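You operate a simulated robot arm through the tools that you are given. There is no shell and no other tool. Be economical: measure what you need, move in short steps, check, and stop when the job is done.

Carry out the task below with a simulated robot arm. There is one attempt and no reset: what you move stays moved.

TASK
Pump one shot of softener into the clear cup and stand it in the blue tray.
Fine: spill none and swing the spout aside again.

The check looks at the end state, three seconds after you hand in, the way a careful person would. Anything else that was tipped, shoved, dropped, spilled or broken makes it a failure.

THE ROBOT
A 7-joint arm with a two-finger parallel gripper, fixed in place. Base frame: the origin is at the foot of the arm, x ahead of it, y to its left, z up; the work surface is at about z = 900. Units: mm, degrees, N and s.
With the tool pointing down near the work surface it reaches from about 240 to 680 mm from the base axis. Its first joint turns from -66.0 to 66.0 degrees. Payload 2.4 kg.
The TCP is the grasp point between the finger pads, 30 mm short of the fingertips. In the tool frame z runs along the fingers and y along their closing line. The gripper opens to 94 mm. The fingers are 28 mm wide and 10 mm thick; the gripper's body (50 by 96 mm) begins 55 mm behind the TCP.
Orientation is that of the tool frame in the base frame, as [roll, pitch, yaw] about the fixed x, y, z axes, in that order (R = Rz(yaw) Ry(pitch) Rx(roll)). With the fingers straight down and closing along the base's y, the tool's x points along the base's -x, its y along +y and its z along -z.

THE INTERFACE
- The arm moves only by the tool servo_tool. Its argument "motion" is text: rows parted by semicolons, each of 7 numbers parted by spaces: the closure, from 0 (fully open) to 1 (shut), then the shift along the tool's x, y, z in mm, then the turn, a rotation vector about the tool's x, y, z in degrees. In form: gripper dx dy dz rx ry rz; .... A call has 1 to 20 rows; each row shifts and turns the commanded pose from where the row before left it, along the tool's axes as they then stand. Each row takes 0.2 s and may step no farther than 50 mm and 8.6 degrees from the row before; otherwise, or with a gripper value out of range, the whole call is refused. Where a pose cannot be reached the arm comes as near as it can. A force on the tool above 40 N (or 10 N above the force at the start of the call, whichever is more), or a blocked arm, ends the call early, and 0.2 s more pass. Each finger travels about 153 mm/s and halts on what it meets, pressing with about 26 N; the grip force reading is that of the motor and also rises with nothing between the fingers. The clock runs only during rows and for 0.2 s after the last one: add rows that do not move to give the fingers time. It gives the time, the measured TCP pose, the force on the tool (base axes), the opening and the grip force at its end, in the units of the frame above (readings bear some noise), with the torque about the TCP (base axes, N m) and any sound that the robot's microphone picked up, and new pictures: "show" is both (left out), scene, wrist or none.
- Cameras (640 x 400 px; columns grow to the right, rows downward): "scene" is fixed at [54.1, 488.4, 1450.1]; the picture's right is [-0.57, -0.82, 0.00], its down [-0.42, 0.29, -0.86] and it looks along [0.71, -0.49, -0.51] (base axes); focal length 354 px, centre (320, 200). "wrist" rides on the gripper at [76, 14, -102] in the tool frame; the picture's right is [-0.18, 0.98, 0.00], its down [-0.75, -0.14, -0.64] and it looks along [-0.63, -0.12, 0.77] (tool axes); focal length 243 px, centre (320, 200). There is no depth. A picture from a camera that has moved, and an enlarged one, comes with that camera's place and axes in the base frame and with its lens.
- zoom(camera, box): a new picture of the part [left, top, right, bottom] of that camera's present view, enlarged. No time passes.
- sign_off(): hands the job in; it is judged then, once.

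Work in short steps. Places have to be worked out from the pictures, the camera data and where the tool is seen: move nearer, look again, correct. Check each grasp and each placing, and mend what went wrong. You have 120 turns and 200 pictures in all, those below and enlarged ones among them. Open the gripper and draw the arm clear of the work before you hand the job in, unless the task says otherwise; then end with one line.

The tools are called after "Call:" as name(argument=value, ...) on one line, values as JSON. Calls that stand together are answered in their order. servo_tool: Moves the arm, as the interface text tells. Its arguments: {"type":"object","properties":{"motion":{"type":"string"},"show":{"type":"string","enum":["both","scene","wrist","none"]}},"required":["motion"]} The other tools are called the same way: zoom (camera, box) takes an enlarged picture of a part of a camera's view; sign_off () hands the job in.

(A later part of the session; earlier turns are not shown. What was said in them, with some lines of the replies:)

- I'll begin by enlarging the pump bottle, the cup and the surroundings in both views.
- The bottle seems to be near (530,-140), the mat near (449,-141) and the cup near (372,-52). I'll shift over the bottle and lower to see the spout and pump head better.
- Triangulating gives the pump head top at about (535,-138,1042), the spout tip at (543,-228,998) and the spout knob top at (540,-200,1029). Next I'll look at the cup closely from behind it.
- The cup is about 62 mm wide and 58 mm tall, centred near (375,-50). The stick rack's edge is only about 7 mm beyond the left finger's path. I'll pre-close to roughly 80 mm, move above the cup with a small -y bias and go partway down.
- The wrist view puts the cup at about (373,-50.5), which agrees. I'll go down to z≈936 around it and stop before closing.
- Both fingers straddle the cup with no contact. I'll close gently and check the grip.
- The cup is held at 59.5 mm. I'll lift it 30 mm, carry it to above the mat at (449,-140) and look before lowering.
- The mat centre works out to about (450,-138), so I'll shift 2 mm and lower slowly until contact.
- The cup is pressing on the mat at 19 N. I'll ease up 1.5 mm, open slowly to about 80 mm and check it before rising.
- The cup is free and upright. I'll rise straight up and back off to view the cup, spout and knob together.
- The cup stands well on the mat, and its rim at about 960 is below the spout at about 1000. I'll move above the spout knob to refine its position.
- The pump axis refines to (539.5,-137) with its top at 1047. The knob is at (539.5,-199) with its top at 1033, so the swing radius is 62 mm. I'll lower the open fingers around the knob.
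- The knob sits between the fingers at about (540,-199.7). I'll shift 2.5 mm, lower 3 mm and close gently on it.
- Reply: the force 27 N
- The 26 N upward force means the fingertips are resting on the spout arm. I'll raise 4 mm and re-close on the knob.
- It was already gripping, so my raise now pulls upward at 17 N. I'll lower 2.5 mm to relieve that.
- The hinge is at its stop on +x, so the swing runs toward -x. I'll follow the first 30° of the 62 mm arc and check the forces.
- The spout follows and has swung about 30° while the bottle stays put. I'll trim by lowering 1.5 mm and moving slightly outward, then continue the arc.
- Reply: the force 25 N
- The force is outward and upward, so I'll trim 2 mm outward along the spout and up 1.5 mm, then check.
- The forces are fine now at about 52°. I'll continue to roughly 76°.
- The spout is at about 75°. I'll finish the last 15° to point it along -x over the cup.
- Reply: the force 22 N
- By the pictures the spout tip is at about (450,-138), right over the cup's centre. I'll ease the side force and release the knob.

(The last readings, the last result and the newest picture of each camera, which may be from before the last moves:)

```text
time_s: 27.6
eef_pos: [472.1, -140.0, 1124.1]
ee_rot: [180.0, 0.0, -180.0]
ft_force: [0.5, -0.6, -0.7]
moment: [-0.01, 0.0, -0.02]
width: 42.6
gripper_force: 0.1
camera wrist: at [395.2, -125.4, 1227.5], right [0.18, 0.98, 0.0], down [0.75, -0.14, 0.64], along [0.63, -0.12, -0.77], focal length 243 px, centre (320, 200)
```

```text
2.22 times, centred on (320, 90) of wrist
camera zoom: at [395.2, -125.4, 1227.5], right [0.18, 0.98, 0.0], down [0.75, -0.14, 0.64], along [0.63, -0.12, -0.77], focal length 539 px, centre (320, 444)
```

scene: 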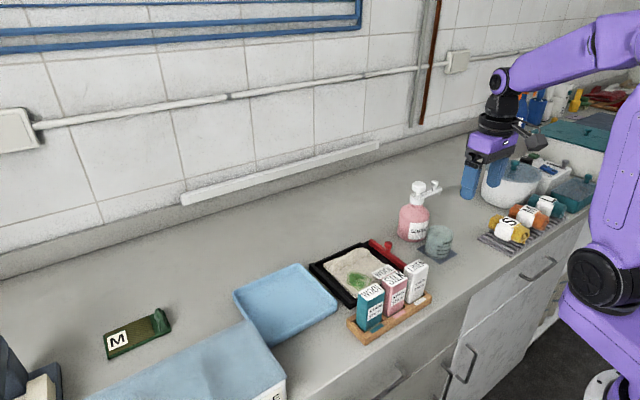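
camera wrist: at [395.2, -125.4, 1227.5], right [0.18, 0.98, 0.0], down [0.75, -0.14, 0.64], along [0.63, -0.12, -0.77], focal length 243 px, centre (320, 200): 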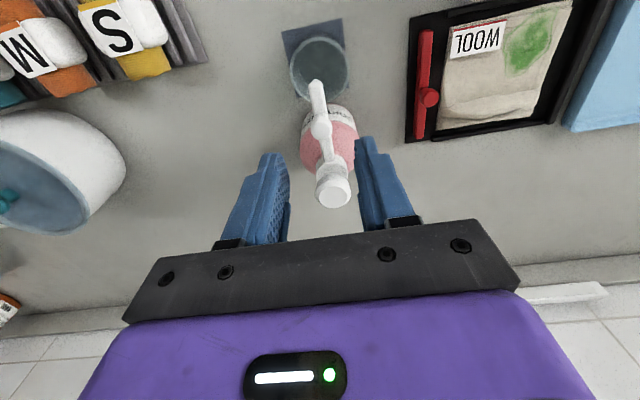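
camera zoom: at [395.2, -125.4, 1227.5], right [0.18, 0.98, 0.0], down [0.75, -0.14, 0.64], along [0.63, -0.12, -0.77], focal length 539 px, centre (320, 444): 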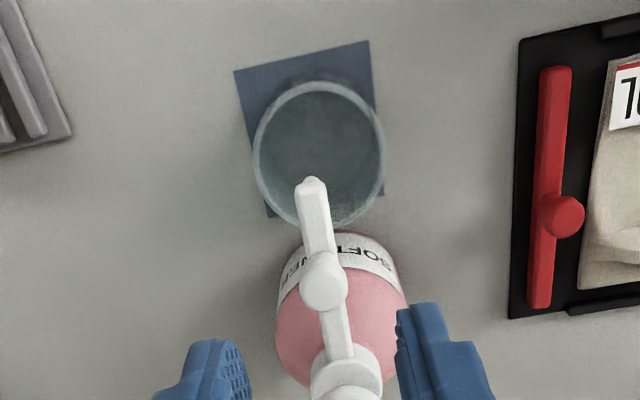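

The spout tip is at (451,-139) and the cup centre at (448,-136), so it's well over the cup. Next I'll shut the fingers and position them above the pump head at about (538,-137.5).

Call:
servo_tool(motion="0.7 -22 1 0 0 0 0;0.85 -22 1 0 0 0 0;1 -22 0.5 0 0 0 0;1 0 0 20 0 0 0;1 0 0 10 0 0 0;1 0 0 0 0 0 0", show="wrist")

Call:
zoom(camera="scene", box=[380, 150, 480, 260])

```text
time_s: 29.0
eef_pos: [538.6, -135.2, 1093.2]
ee_rot: [180.0, 0.0, 179.9]
ft_force: [-0.5, -0.7, 0.3]
moment: [0.01, 0.01, 0.01]
width: 0.0
gripper_force: 26.1
camera wrist: at [462.8, -119.6, 1198.5], right [0.18, 0.98, 0.0], down [0.75, -0.14, 0.64], along [0.63, -0.12, -0.77], focal length 243 px, centre (320, 200)
```

wrist: 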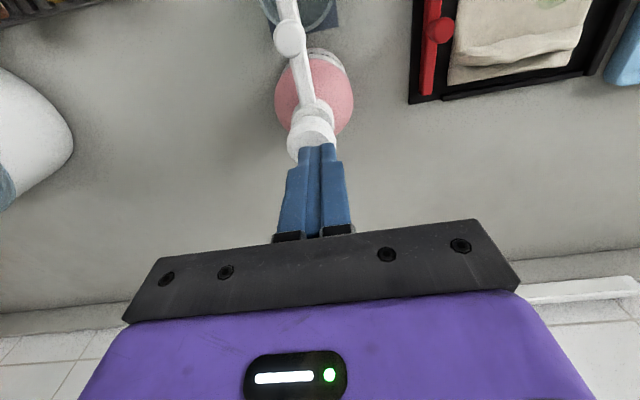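

```text
3.64 times, centred on (430, 205) of scene
camera zoom: at [54.1, 488.4, 1450.1], right [-0.57, -0.82, 0.0], down [-0.42, 0.29, -0.86], along [0.71, -0.49, -0.51], focal length 1286 px, centre (-80, 182)
```

zoom: 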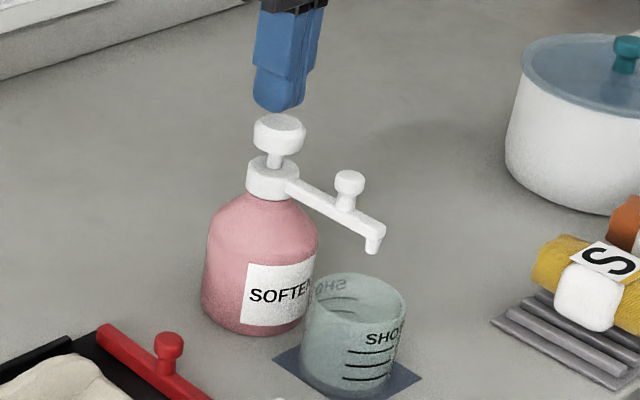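

The fingers line up over the head. I'll centre by 2 mm, then press down steadily while watching force and sound.

Call:
servo_tool(motion="1 0 -2 8 0 0 0;1 0 0 6 0 0 0;1 0 0 3 0 0 0;1 0 0 3 0 0 0;1 0 0 3 0 0 0;1 0 0 3 0 0 0", show="wrist")

Call:
zoom(camera="scene", box=[380, 150, 480, 260])

```text
time_s: 30.4
eef_pos: [540.4, -137.6, 1068.1]
ee_rot: [-180.0, 0.1, 180.0]
ft_force: [0.0, 3.4, 11.9]
moment: [0.11, 0.09, 0.02]
width: 0.2
gripper_force: 26.3
camera wrist: at [463.8, -122.8, 1172.5], right [0.18, 0.98, 0.0], down [0.75, -0.14, 0.64], along [0.63, -0.12, -0.76], focal length 243 px, centre (320, 200)
```

wrist: 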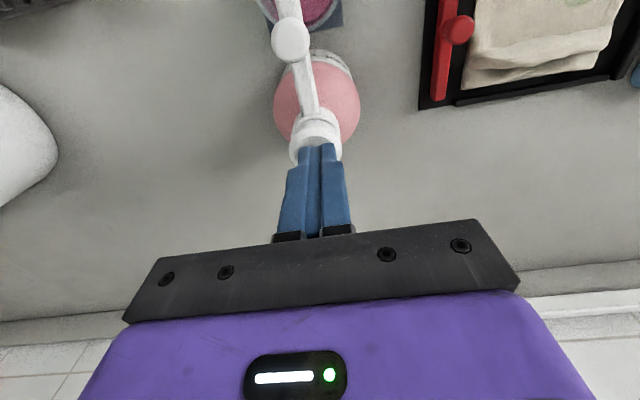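

```text
3.64 times, centred on (430, 205) of scene
camera zoom: at [53.9, 488.5, 1450.1], right [-0.57, -0.82, 0.0], down [-0.42, 0.29, -0.86], along [0.71, -0.49, -0.51], focal length 1286 px, centre (-80, 182)
```

zoom: 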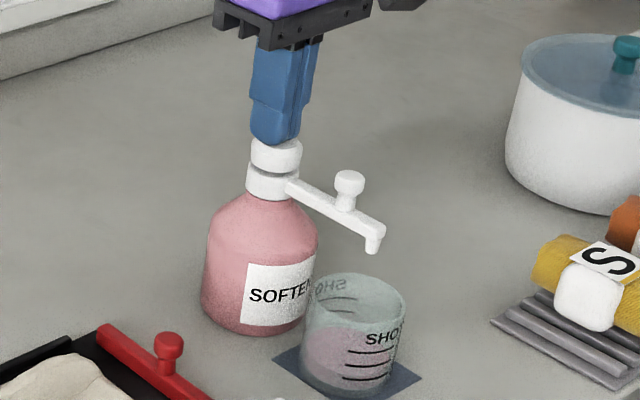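

Pink softener is already in the cup. I'll check its level against the marks before releasing the pump.

Call:
zoom(camera="scene", box=[420, 215, 460, 260])

Call:
zoom(camera="scene", box=[390, 170, 440, 220])

```text
8.89 times, centred on (440, 238) of scene
camera zoom: at [53.9, 488.5, 1450.1], right [-0.57, -0.82, 0.0], down [-0.42, 0.29, -0.86], along [0.71, -0.49, -0.51], focal length 3143 px, centre (-747, -133)
```

zoom: 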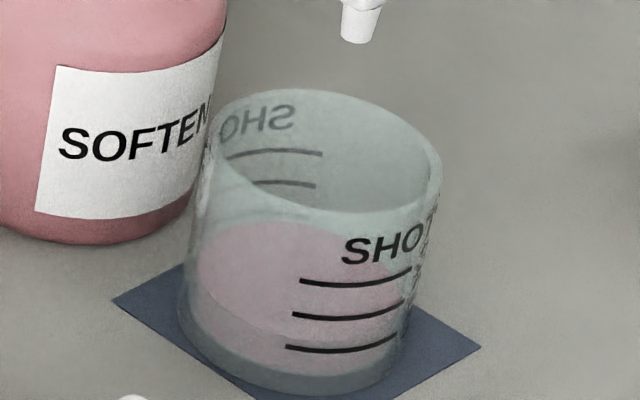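

```text
8.00 times, centred on (415, 195) of scene
camera zoom: at [53.9, 488.5, 1450.1], right [-0.57, -0.82, 0.0], down [-0.42, 0.29, -0.86], along [0.71, -0.49, -0.51], focal length 2829 px, centre (-440, 240)
```

zoom: 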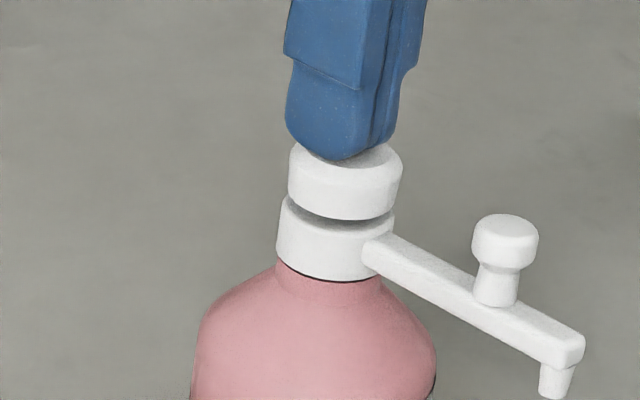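

The liquid surface reaches the lowest mark, which is one shot. I'll release the pump straight up and rise clear.

Call:
servo_tool(motion="1 0 0 -4 0 0 0;1 0 0 -6 0 0 0;1 0 0 -15 0 0 0;1 0 0 -30 0 0 0;1 0 0 0 0 0 0;1 0 0 0 0 0 0", show="wrist")

Call:
zoom(camera="scene", box=[390, 165, 480, 265])

Call:
zoom(camera="scene", box=[420, 215, 460, 260])

```text
time_s: 31.8
eef_pos: [539.4, -137.0, 1122.8]
ee_rot: [-180.0, 0.0, 180.0]
ft_force: [0.9, -0.1, 0.5]
moment: [-0.01, -0.01, -0.02]
width: 0.0
gripper_force: 26.0
camera wrist: at [462.8, -123.1, 1228.0], right [0.18, 0.98, 0.0], down [0.75, -0.14, 0.64], along [0.63, -0.12, -0.77], focal length 243 px, centre (320, 200)
```

wrist: 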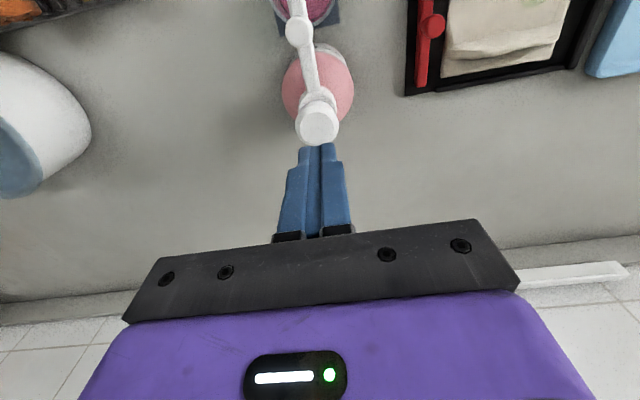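

```text
4.00 times, centred on (435, 215) of scene
camera zoom: at [54.1, 488.4, 1450.1], right [-0.57, -0.82, 0.0], down [-0.42, 0.29, -0.86], along [0.71, -0.49, -0.51], focal length 1414 px, centre (-140, 140)
```

zoom: 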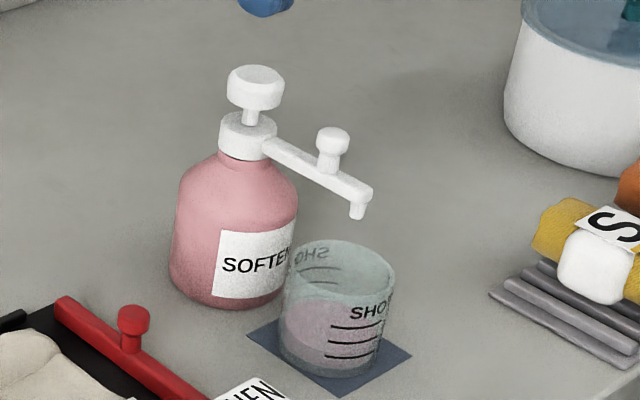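

```text
8.89 times, centred on (440, 238) of scene
camera zoom: at [54.1, 488.4, 1450.1], right [-0.57, -0.82, 0.0], down [-0.42, 0.29, -0.86], along [0.71, -0.49, -0.51], focal length 3143 px, centre (-747, -133)
```

zoom: 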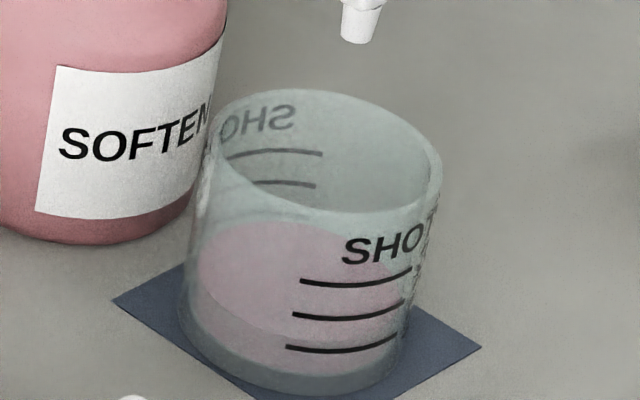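

The pump has returned and nothing spilled. I'll go back above the knob with a 42 mm opening and lower around it.

Call:
servo_tool(motion="0.85 22 -1 0 0 0 0;0.7 22 -1 0 0 0 0;0.55 21.5 -0.5 0 0 0 0;0.55 0 0 20 0 0 0;0.55 0 0 20 0 0 0;0.55 0 0 15 0 0 0;0.55 0 0 0 0 0 0", show="wrist")

```text
time_s: 33.4
eef_pos: [471.9, -139.8, 1066.9]
ee_rot: [-179.9, 0.0, 179.9]
ft_force: [0.1, -0.2, -0.2]
moment: [-0.01, 0.03, -0.01]
width: 42.4
gripper_force: 0.1
camera wrist: at [396.0, -125.8, 1171.6], right [0.18, 0.98, 0.0], down [0.75, -0.14, 0.64], along [0.63, -0.12, -0.77], focal length 243 px, centre (320, 200)
```

wrist: 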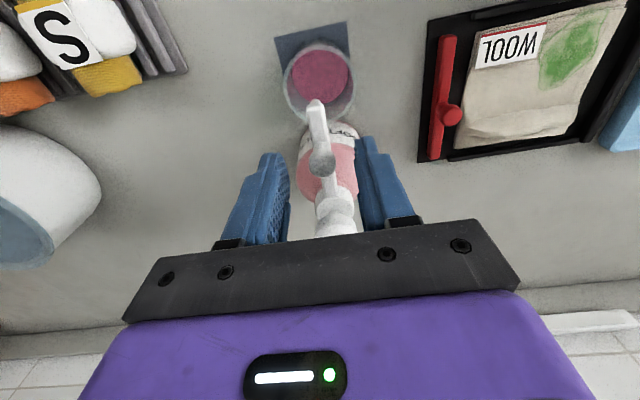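

The knob is at about (476,-140). I'll adjust 3 mm, descend to z≈1048 and grip.

Call:
servo_tool(motion="0.55 -3 0 9 0 0 0;0.55 0 0 9 0 0 0;0.55 0 0 1 0 0 0;0.65 0 0 0 0 0 0;0.75 0 0 0 0 0 0;0.83 0 0 0 0 0 0;0.83 0 0 0 0 0 0", show="wrist")

```text
time_s: 35.0
eef_pos: [478.6, -141.8, 1047.4]
ee_rot: [-179.9, -0.1, -180.0]
ft_force: [-0.1, 0.6, -1.2]
moment: [-0.02, -0.09, 0.01]
width: 16.9
gripper_force: 11.6
camera wrist: at [401.2, -126.3, 1152.4], right [0.18, 0.98, 0.0], down [0.75, -0.14, 0.64], along [0.63, -0.12, -0.77], focal length 243 px, centre (320, 200)
```

wrist: 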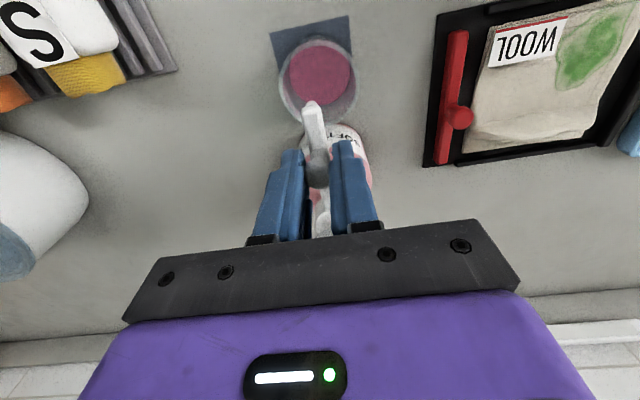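

The knob is gripped lightly with almost no side load. I'll swing back along the arc, 30° at a time.

Call:
servo_tool(motion="0.83 -0.6 -5.3 0 0 0 0;0.83 -1.1 -5.4 0 0 0 0;0.83 -1.5 -5.2 0 0 0 0;0.83 -2 -5.1 0 0 0 0;0.83 -2.4 -4.9 0 0 0 0;0.83 -2.9 -4.6 0 0 0 0;0.83 0 0 0 0 0 0", show="wrist")

```text
time_s: 36.6
eef_pos: [488.5, -172.0, 1047.6]
ee_rot: [179.9, 0.0, 179.9]
ft_force: [1.0, -0.1, -2.9]
moment: [0.0, -0.04, -0.07]
width: 17.1
gripper_force: 45.3
camera wrist: at [411.8, -156.8, 1152.1], right [0.19, 0.98, 0.0], down [0.75, -0.14, 0.64], along [0.63, -0.12, -0.77], focal length 243 px, centre (320, 200)
```

wrist: 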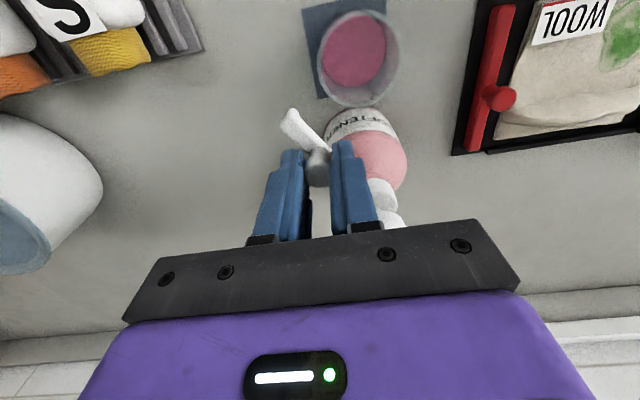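

The swing is smooth with negligible force. I'll continue to about 16°.

Call:
servo_tool(motion="0.83 -3.2 -4.4 0 0 0 0;0.83 -3.6 -4.1 0 0 0 0;0.83 -4 -3.8 0 0 0 0;0.83 -4.3 -3.4 0 0 0 0;0.83 -4.5 -3 0 0 0 0;0.83 -4.8 -2.6 0 0 0 0;0.83 -5 -2.2 0 0 0 0;0.83 -5.2 -1.7 0 0 0 0;0.83 0 0 0 0 0 0", show="none")

```text
time_s: 38.6
eef_pos: [524.4, -197.5, 1047.3]
ee_rot: [179.9, 0.2, -180.0]
ft_force: [0.9, 1.9, -0.1]
moment: [0.06, 0.0, 0.0]
width: 17.1
gripper_force: 0.9
```

Call:
servo_tool(motion="0.83 -5.3 -1.3 0 0 0 0;0.83 -5.4 -0.8 0 0 0 0;0.83 -4.5 -0.3 0 0 0 0;0.83 0 0 0 0 0 0", show="wrist")

Call:
zoom(camera="scene", box=[380, 150, 480, 260])

```text
time_s: 39.6
eef_pos: [537.1, -199.9, 1048.1]
ee_rot: [-179.9, 0.0, 179.9]
ft_force: [-5.2, -7.0, 12.1]
moment: [-0.14, 1.12, 0.32]
width: 17.0
gripper_force: 45.0
camera wrist: at [460.1, -184.2, 1151.9], right [0.19, 0.98, 0.0], down [0.75, -0.14, 0.64], along [0.63, -0.12, -0.77], focal length 243 px, centre (320, 200)
```

wrist: 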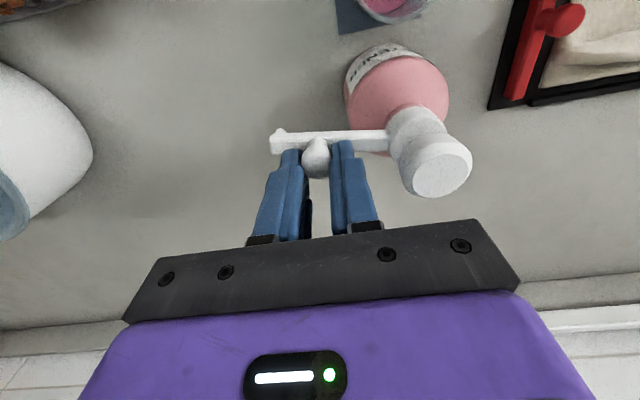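

```text
3.64 times, centred on (430, 205) of scene
camera zoom: at [53.8, 488.2, 1450.2], right [-0.57, -0.82, 0.0], down [-0.42, 0.29, -0.86], along [0.71, -0.49, -0.51], focal length 1286 px, centre (-80, 182)
```

zoom: 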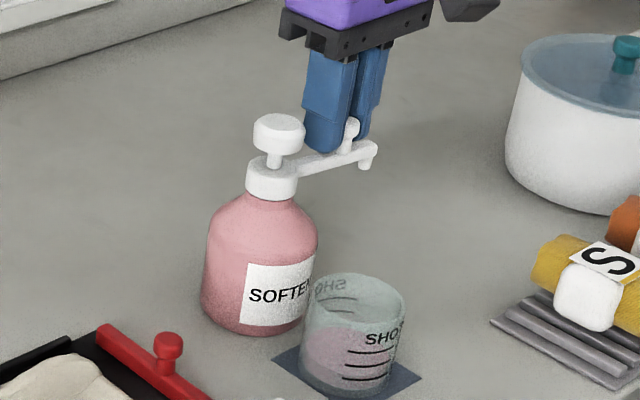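

The spout is about 8° short of its original rest because the knob slipped a little in the pads. I'll push another few mm in +x.

Call:
servo_tool(motion="0.83 -4 0 -1 0 0 0;0.83 -4 0 0 0 0 0;0.83 0 0 0 0 0 0", show="none")

Call:
zoom(camera="scene", box=[380, 150, 480, 260])

```text
time_s: 40.4
eef_pos: [544.2, -199.9, 1046.5]
ee_rot: [-179.9, 0.0, 179.9]
ft_force: [-2.5, -11.9, -5.2]
moment: [-0.17, -0.1, 0.29]
width: 17.3
gripper_force: 45.4
```

```text
3.64 times, centred on (430, 205) of scene
camera zoom: at [54.1, 488.0, 1450.2], right [-0.57, -0.82, 0.0], down [-0.42, 0.29, -0.86], along [0.71, -0.49, -0.51], focal length 1286 px, centre (-80, 182)
```

zoom: 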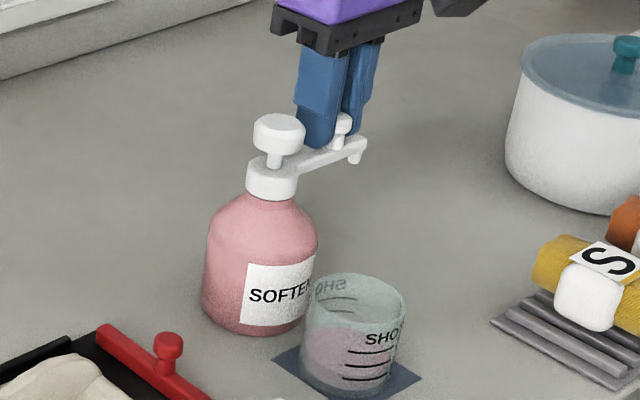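

The spout tip is back at its original picture position. I'll ease off, release the knob and rise.

Call:
servo_tool(motion="0.83 0 -1 0 0 0 0;0.75 0 0 0 0 0 0;0.65 0 0 0 0 0 0;0.55 0 0 0 0 0 0;0.55 0 0 0 0 0 0", show="none")

Call:
servo_tool(motion="0.55 0 0 -15 0 0 0;0.55 0 0 -30 0 0 0;0.55 0 0 -40 0 0 0;0.4 30 10 0 0 0 0;0.3 35 15 0 0 0 0;0.15 30 20 0 0 0 0;0.15 25 15 0 0 0 0;0.15 0 0 0 0 0 0", show="wrist")

Call:
zoom(camera="scene", box=[380, 150, 480, 260])

```text
time_s: 41.6
eef_pos: [545.5, -199.4, 1047.7]
ee_rot: [-179.9, 0.0, -180.0]
ft_force: [-0.8, -0.4, -0.1]
moment: [-0.01, -0.01, -0.01]
width: 42.4
gripper_force: 0.1
```

```text
time_s: 43.4
eef_pos: [424.5, -141.8, 1135.9]
ee_rot: [-180.0, 0.1, -180.0]
ft_force: [0.3, 0.0, -0.7]
moment: [-0.02, 0.04, -0.03]
width: 80.0
gripper_force: 0.1
camera wrist: at [348.6, -126.8, 1239.2], right [0.18, 0.98, 0.0], down [0.75, -0.14, 0.64], along [0.63, -0.12, -0.77], focal length 243 px, centre (320, 200)
```

wrist: 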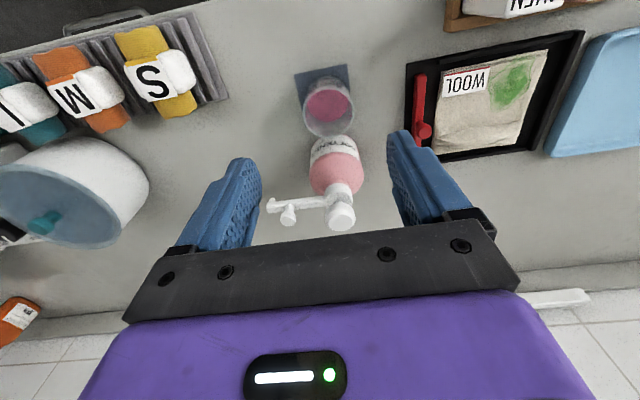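

```text
3.64 times, centred on (430, 205) of scene
camera zoom: at [54.1, 488.4, 1450.1], right [-0.57, -0.82, 0.0], down [-0.42, 0.29, -0.86], along [0.71, -0.49, -0.51], focal length 1286 px, centre (-80, 182)
```

zoom: 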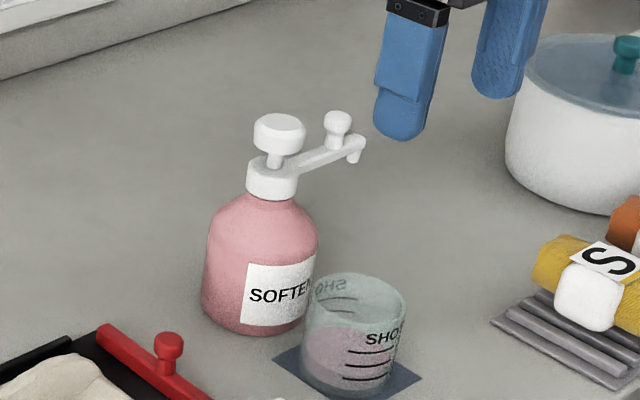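

The spout is back aside. I'll move over the cup at (449,-137.4) and descend at the same pose I released it from.

Call:
servo_tool(motion="0.15 -12 2.2 0 0 0 0;0.15 -13 2.2 0 0 0 0;0.15 0 0 35 0 0 0;0.15 0 0 40 0 0 0;0.15 0 0 35 0 0 0;0.15 0 0 20 0 0 0;0.15 0 0 0 0 0 0", show="wrist")

```text
time_s: 45.0
eef_pos: [452.5, -136.3, 1003.6]
ee_rot: [-180.0, 0.0, 180.0]
ft_force: [0.4, -0.1, -0.1]
moment: [-0.03, 0.0, -0.02]
width: 80.0
gripper_force: 0.1
camera wrist: at [374.9, -121.4, 1107.2], right [0.18, 0.98, 0.0], down [0.75, -0.14, 0.64], along [0.63, -0.12, -0.77], focal length 243 px, centre (320, 200)
```

wrist: 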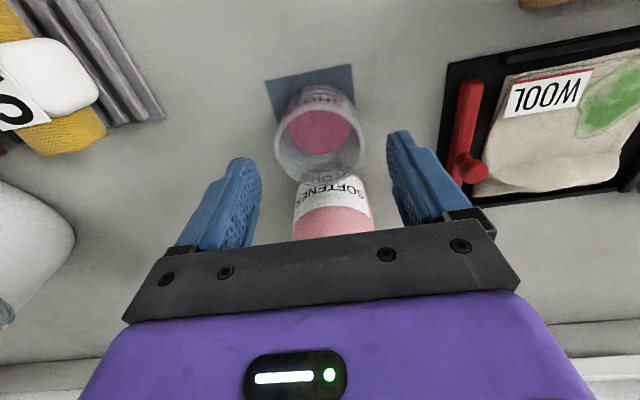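

Call:
servo_tool(motion="0.15 2 -0.5 18 0 0 0;0.15 1 0 18 0 0 0;0.15 0 0 16 0 0 0;0.15 0 0 13 0 0 0;0.15 0 0 0 0 0 0", show="wrist")

```text
time_s: 46.2
eef_pos: [450.0, -134.9, 940.2]
ee_rot: [179.9, 0.0, -179.9]
ft_force: [0.1, 0.0, -0.1]
moment: [-0.02, 0.03, 0.03]
width: 79.9
gripper_force: 0.0
camera wrist: at [372.9, -120.5, 1043.6], right [0.18, 0.98, 0.0], down [0.75, -0.14, 0.64], along [0.63, -0.12, -0.77], focal length 243 px, centre (320, 200)
```

wrist: 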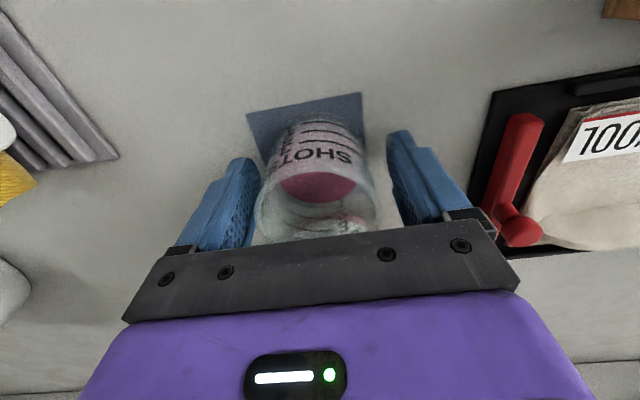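

The cup sits about 2 mm toward -y between the fingers. I'll centre it and close slowly.

Call:
servo_tool(motion="0.15 0 -2.3 2.5 0 0 0;0.2 0 0 0 0 0 0;0.25 0 0 0 0 0 0;0.3 0 0 0 0 0 0;0.34 0 0 0 0 0 0;0.38 0 0 0 0 0 0;0.45 0 0 0 0 0 0;0.45 0 0 0 0 0 0", show="wrist")

```text
time_s: 48.0
eef_pos: [449.6, -137.4, 936.7]
ee_rot: [179.9, 0.1, 179.9]
ft_force: [0.4, 0.0, 0.0]
moment: [0.02, 0.03, 0.05]
width: 59.5
gripper_force: 25.8
camera wrist: at [372.8, -122.8, 1041.7], right [0.18, 0.98, 0.0], down [0.75, -0.14, 0.64], along [0.63, -0.12, -0.77], focal length 243 px, centre (320, 200)
```

wrist: 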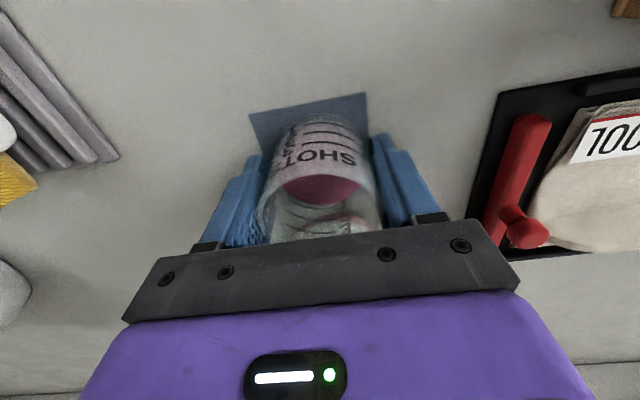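

The cup is held firmly. I'll lift it gently with a soft ramp to well above the surroundings.

Call:
servo_tool(motion="0.45 0 0 -2 0 0 0;0.45 0 0 -4 0 0 0;0.45 0 0 -7 0 0 0;0.45 0 0 -10 0 0 0;0.45 0 0 -13 0 0 0;0.45 0 0 -15 0 0 0;0.45 0 0 -15 0 0 0;0.45 0 0 -15 0 0 0;0.45 0 0 -15 0 0 0;0.45 0 0 -15 0 0 0;0.45 0 0 -12 0 0 0;0.45 0 0 -9 0 0 0;0.45 0 0 -6 0 0 0;0.45 0 0 -3 0 0 0;0.45 0 0 0 0 0 0", show="both")

```text
time_s: 51.2
eef_pos: [449.1, -140.3, 1078.0]
ee_rot: [179.9, 0.0, 179.9]
ft_force: [0.5, -0.3, -1.0]
moment: [0.05, -0.01, 0.0]
width: 59.5
gripper_force: 26.3
camera wrist: at [371.8, -124.6, 1182.2], right [0.18, 0.98, 0.0], down [0.75, -0.14, 0.64], along [0.63, -0.12, -0.77], focal length 243 px, centre (320, 200)
```

scene: 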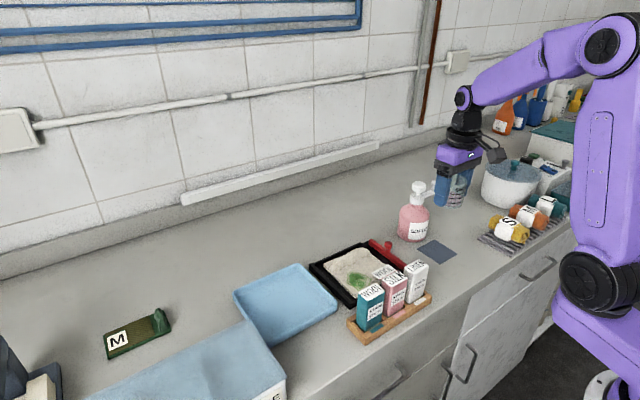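
wrist: 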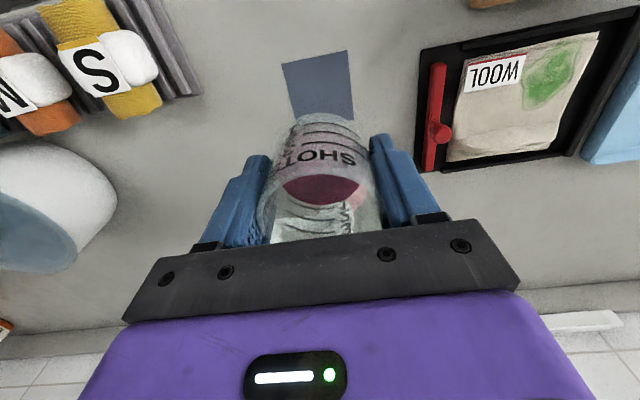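

It's clear of everything with no spill. I'll carry it smoothly toward the tray, softly ramped, along +y and slightly +x.

Call:
servo_tool(motion="0.45 0 3 0 0 0 0;0.45 0 6 0 0 0 0;0.45 0 10 0 0 0 0;0.45 0 14 0 0 0 0;0.45 0 18 0 0 0 0;0.45 -2 22 0 0 0 0;0.45 -4 22 0 0 0 0;0.45 -6 22 0 0 0 0;0.45 -6 22 0 0 0 0;0.45 -6 22 0 0 0 0;0.45 -6 22 0 0 0 0;0.45 -6 22 0 0 0 0;0.45 -6 22 0 0 0 0;0.45 -6 22 0 0 0 0;0.45 -4 22 0 0 0 0;0.45 -3 20 0 0 0 0;0.45 -2 16 0 0 0 0;0.45 -1 11 0 0 0 0;0.45 0 6 0 0 0 0;0.45 0 3 0 0 0 0", show="both")

```text
time_s: 55.4
eef_pos: [506.3, 189.1, 1077.3]
ee_rot: [-179.9, 0.0, -180.0]
ft_force: [-0.2, 0.4, -0.3]
moment: [-0.03, 0.03, 0.01]
width: 59.8
gripper_force: 26.2
camera wrist: at [429.6, 205.0, 1180.8], right [0.18, 0.98, 0.0], down [0.75, -0.14, 0.64], along [0.63, -0.12, -0.77], focal length 243 px, centre (320, 200)
```

scene: 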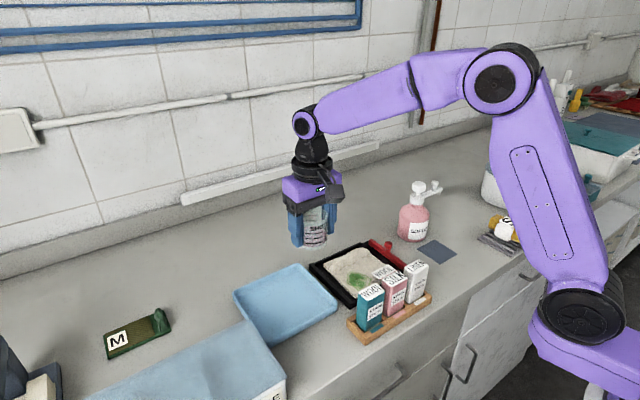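
wrist: 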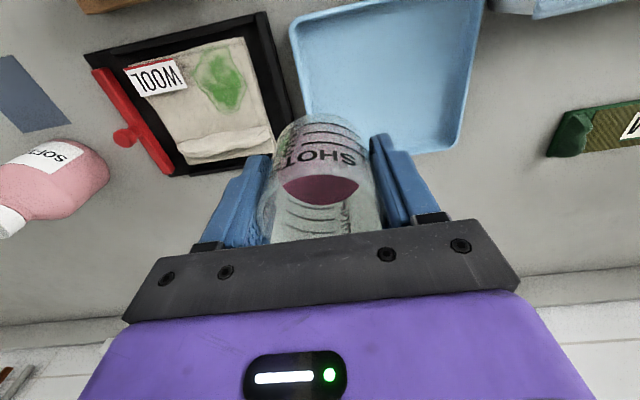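

The tray centre is confirmed at about (517,259). I'll move over it.

Call:
servo_tool(motion="0.45 0 3 0 0 0 0;0.45 -1 7 0 0 0 0;0.45 -2 11 0 0 0 0;0.45 -2 14 0 0 0 0;0.45 -2 14 0 0 0 0;0.45 -1 10 0 0 0 0;0.45 0 6 0 0 0 0;0.45 0 3 0 0 0 0;0.45 0 0 5 0 0 0;0.45 0 0 10 0 0 0;0.45 0 0 15 0 0 0;0.45 0 0 15 0 0 0;0.45 0 0 15 0 0 0;0.45 0 0 10 0 0 0;0.45 0 0 5 0 0 0;0.45 0 0 0 0 0 0", show="both")

```text
time_s: 58.8
eef_pos: [514.7, 257.2, 1002.1]
ee_rot: [179.9, 0.1, 180.0]
ft_force: [0.0, -0.1, -0.7]
moment: [-0.02, 0.03, -0.02]
width: 59.4
gripper_force: 25.9
camera wrist: at [437.2, 272.6, 1106.1], right [0.18, 0.98, 0.0], down [0.75, -0.14, 0.64], along [0.63, -0.12, -0.77], focal length 243 px, centre (320, 200)
```

scene: 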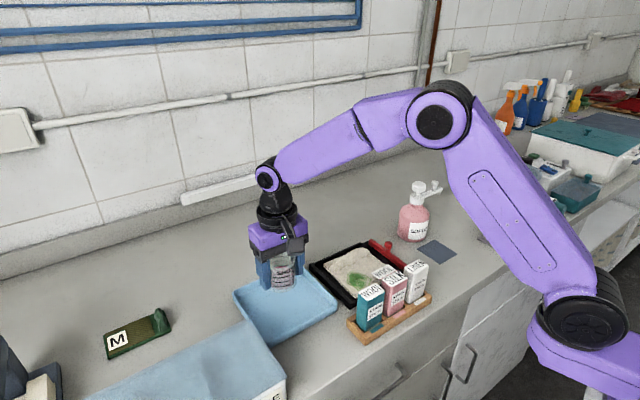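
wrist: 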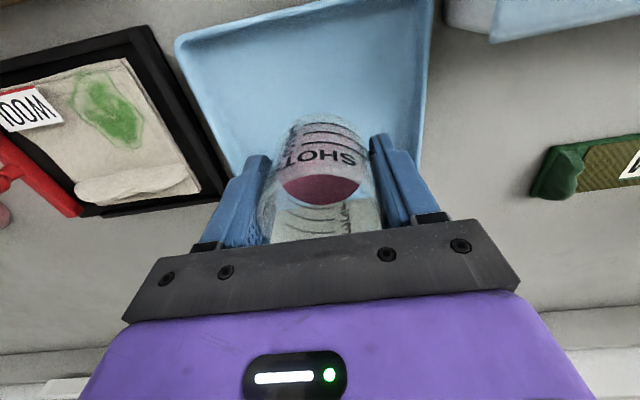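

The cup is centred over the tray. I'll lower it most of the way, then creep to contact.

Call:
servo_tool(motion="0.45 0 0 5 0 0 0;0.45 0 0 9 0 0 0;0.45 0 0 12 0 0 0;0.45 0 0 11 0 0 0;0.45 0 0 8 0 0 0;0.45 0 0 4 0 0 0;0.45 0 0 2 0 0 0;0.45 0 0 0 0 0 0", show="none")

Call:
servo_tool(motion="0.45 0 0 1.5 0 0 0;0.45 0 0 1.5 0 0 0;0.45 0 0 1.5 0 0 0;0.45 0 0 1 0 0 0;0.45 0 0 0 0 0 0", show="wrist")

Call:
zoom(camera="scene", box=[225, 220, 345, 350])

```text
time_s: 60.6
eef_pos: [513.5, 257.3, 951.8]
ee_rot: [-179.9, 0.0, -179.9]
ft_force: [0.2, 0.0, 0.4]
moment: [0.03, 0.01, 0.0]
width: 59.5
gripper_force: 25.8
```

```text
time_s: 61.8
eef_pos: [513.9, 256.7, 946.9]
ee_rot: [-179.9, 0.0, -180.0]
ft_force: [0.3, 0.3, 0.1]
moment: [0.0, -0.02, 0.02]
width: 59.8
gripper_force: 25.6
camera wrist: at [437.3, 272.0, 1050.3], right [0.18, 0.98, 0.0], down [0.75, -0.14, 0.64], along [0.63, -0.12, -0.77], focal length 243 px, centre (320, 200)
```

wrist: 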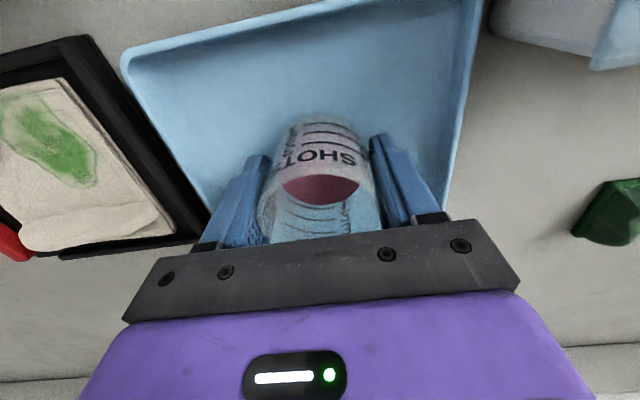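

```text
3.08 times, centred on (285, 285) of scene
camera zoom: at [54.1, 488.4, 1450.1], right [-0.57, -0.82, 0.0], down [-0.42, 0.29, -0.86], along [0.71, -0.49, -0.51], focal length 1088 px, centre (428, -62)
```

zoom: 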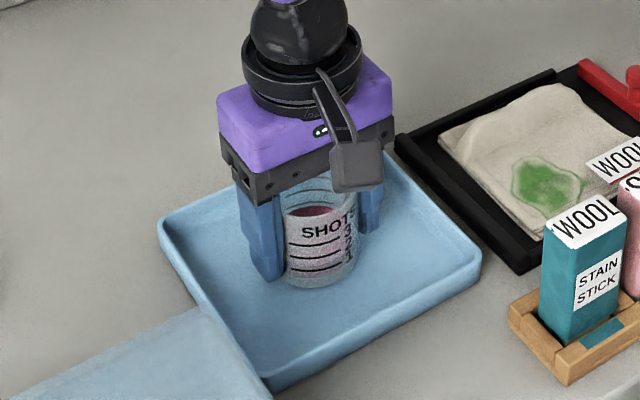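

No contact yet at z=947, so I'll creep further.

Call:
servo_tool(motion="0.45 0 0 1 0 0 0;0.45 0 0 1 0 0 0;0.45 0 0 1 0 0 0;0.45 0 0 1 0 0 0;0.45 0 0 0 0 0 0", show="none")

```text
time_s: 63.0
eef_pos: [513.2, 257.6, 943.3]
ee_rot: [179.9, 0.0, -180.0]
ft_force: [-0.2, -1.1, 3.3]
moment: [-0.08, 0.03, 0.03]
width: 59.6
gripper_force: 25.9
```

Call:
servo_tool(motion="0.45 0 0 0.7 0 0 0;0.45 0 0 0 0 0 0", show="none")

```text
time_s: 63.6
eef_pos: [514.4, 259.1, 942.3]
ee_rot: [-180.0, 0.0, -180.0]
ft_force: [-3.4, -1.2, 12.4]
moment: [-0.06, 0.12, 0.03]
width: 59.4
gripper_force: 25.8
```

The cup is on the tray floor with 12 N of contact. I'll ease slightly and open slowly.

Call:
servo_tool(motion="0.45 0 0 -0.8 0 0 0;0.4 0 0 0 0 0 0;0.35 0 0 0 0 0 0;0.28 0 0 0 0 0 0;0.2 0 0 0 0 0 0;0.15 0 0 0 0 0 0;0.15 0 0 0 0 0 0", show="wrist")

```text
time_s: 65.2
eef_pos: [513.8, 257.5, 941.7]
ee_rot: [-180.0, -0.1, 179.9]
ft_force: [-0.2, -0.8, -0.3]
moment: [0.01, 0.03, -0.04]
width: 80.0
gripper_force: 0.1
camera wrist: at [437.0, 271.9, 1046.4], right [0.18, 0.98, 0.0], down [0.75, -0.14, 0.64], along [0.63, -0.12, -0.77], focal length 243 px, centre (320, 200)
```

wrist: 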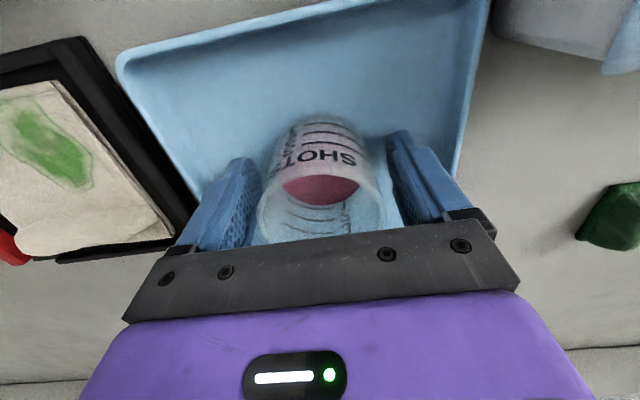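

The cup is released upright. I'll rise straight up and back away.

Call:
servo_tool(motion="0.15 0 0 -8 0 0 0;0.15 0 0 -20 0 0 0;0.15 0 0 -35 0 0 0;0.15 0 0 -40 0 0 0;0.15 0 0 -40 0 0 0;0.1 0 0 -40 0 0 0;0 25 -25 -20 0 0 0;0 35 -35 0 0 0 0;0 35 -35 0 0 0 0;0 0 0 0 0 0 0", show="both")

Call:
zoom(camera="scene", box=[225, 220, 345, 350])

Call:
zoom(camera="scene", box=[370, 160, 490, 290])

```text
time_s: 67.4
eef_pos: [418.7, 158.7, 1142.5]
ee_rot: [180.0, 0.0, 180.0]
ft_force: [0.1, -0.1, -0.4]
moment: [0.02, -0.02, -0.03]
width: 93.9
gripper_force: 0.0
camera wrist: at [341.9, 173.9, 1246.9], right [0.18, 0.98, 0.0], down [0.75, -0.14, 0.64], along [0.63, -0.12, -0.77], focal length 243 px, centre (320, 200)
```

scene: 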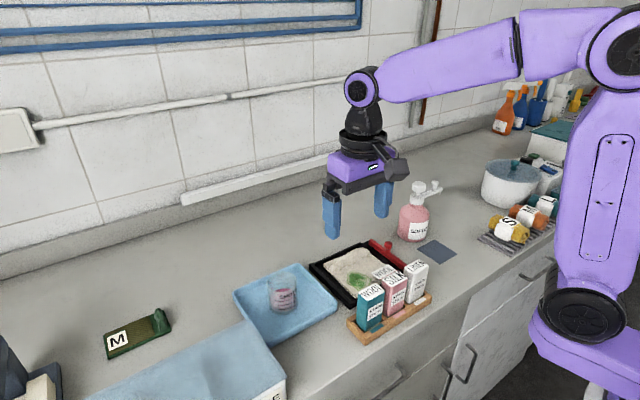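
wrist: 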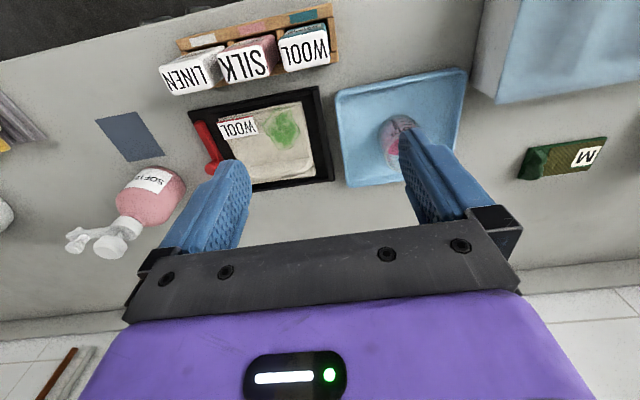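

```text
3.08 times, centred on (285, 285) of scene
camera zoom: at [54.1, 488.4, 1450.1], right [-0.57, -0.82, 0.0], down [-0.42, 0.29, -0.86], along [0.71, -0.49, -0.51], focal length 1088 px, centre (428, -62)
```

zoom: 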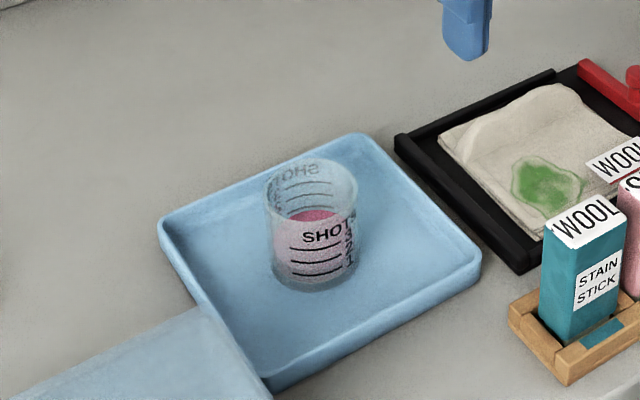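

```text
3.08 times, centred on (430, 225) of scene
camera zoom: at [54.1, 488.4, 1450.1], right [-0.57, -0.82, 0.0], down [-0.42, 0.29, -0.86], along [0.71, -0.49, -0.51], focal length 1088 px, centre (-18, 123)
```

zoom: 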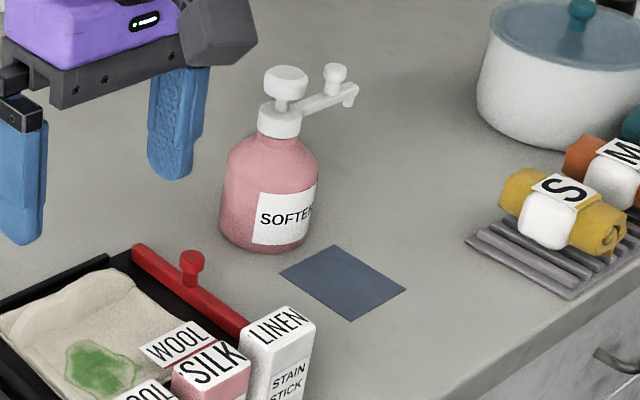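

One shot of softener is in the clear cup, level with its lowest mark. The cup is standing upright in the blue tray, the spout is swung back aside, and the pictures show no spill.

Call:
sign_off()

```text
The job is handed in.
```

I pumped one shot of softener into the clear cup, swung the spout back aside and stood the cup in the blue tray, with no spill visible in the final pictures.
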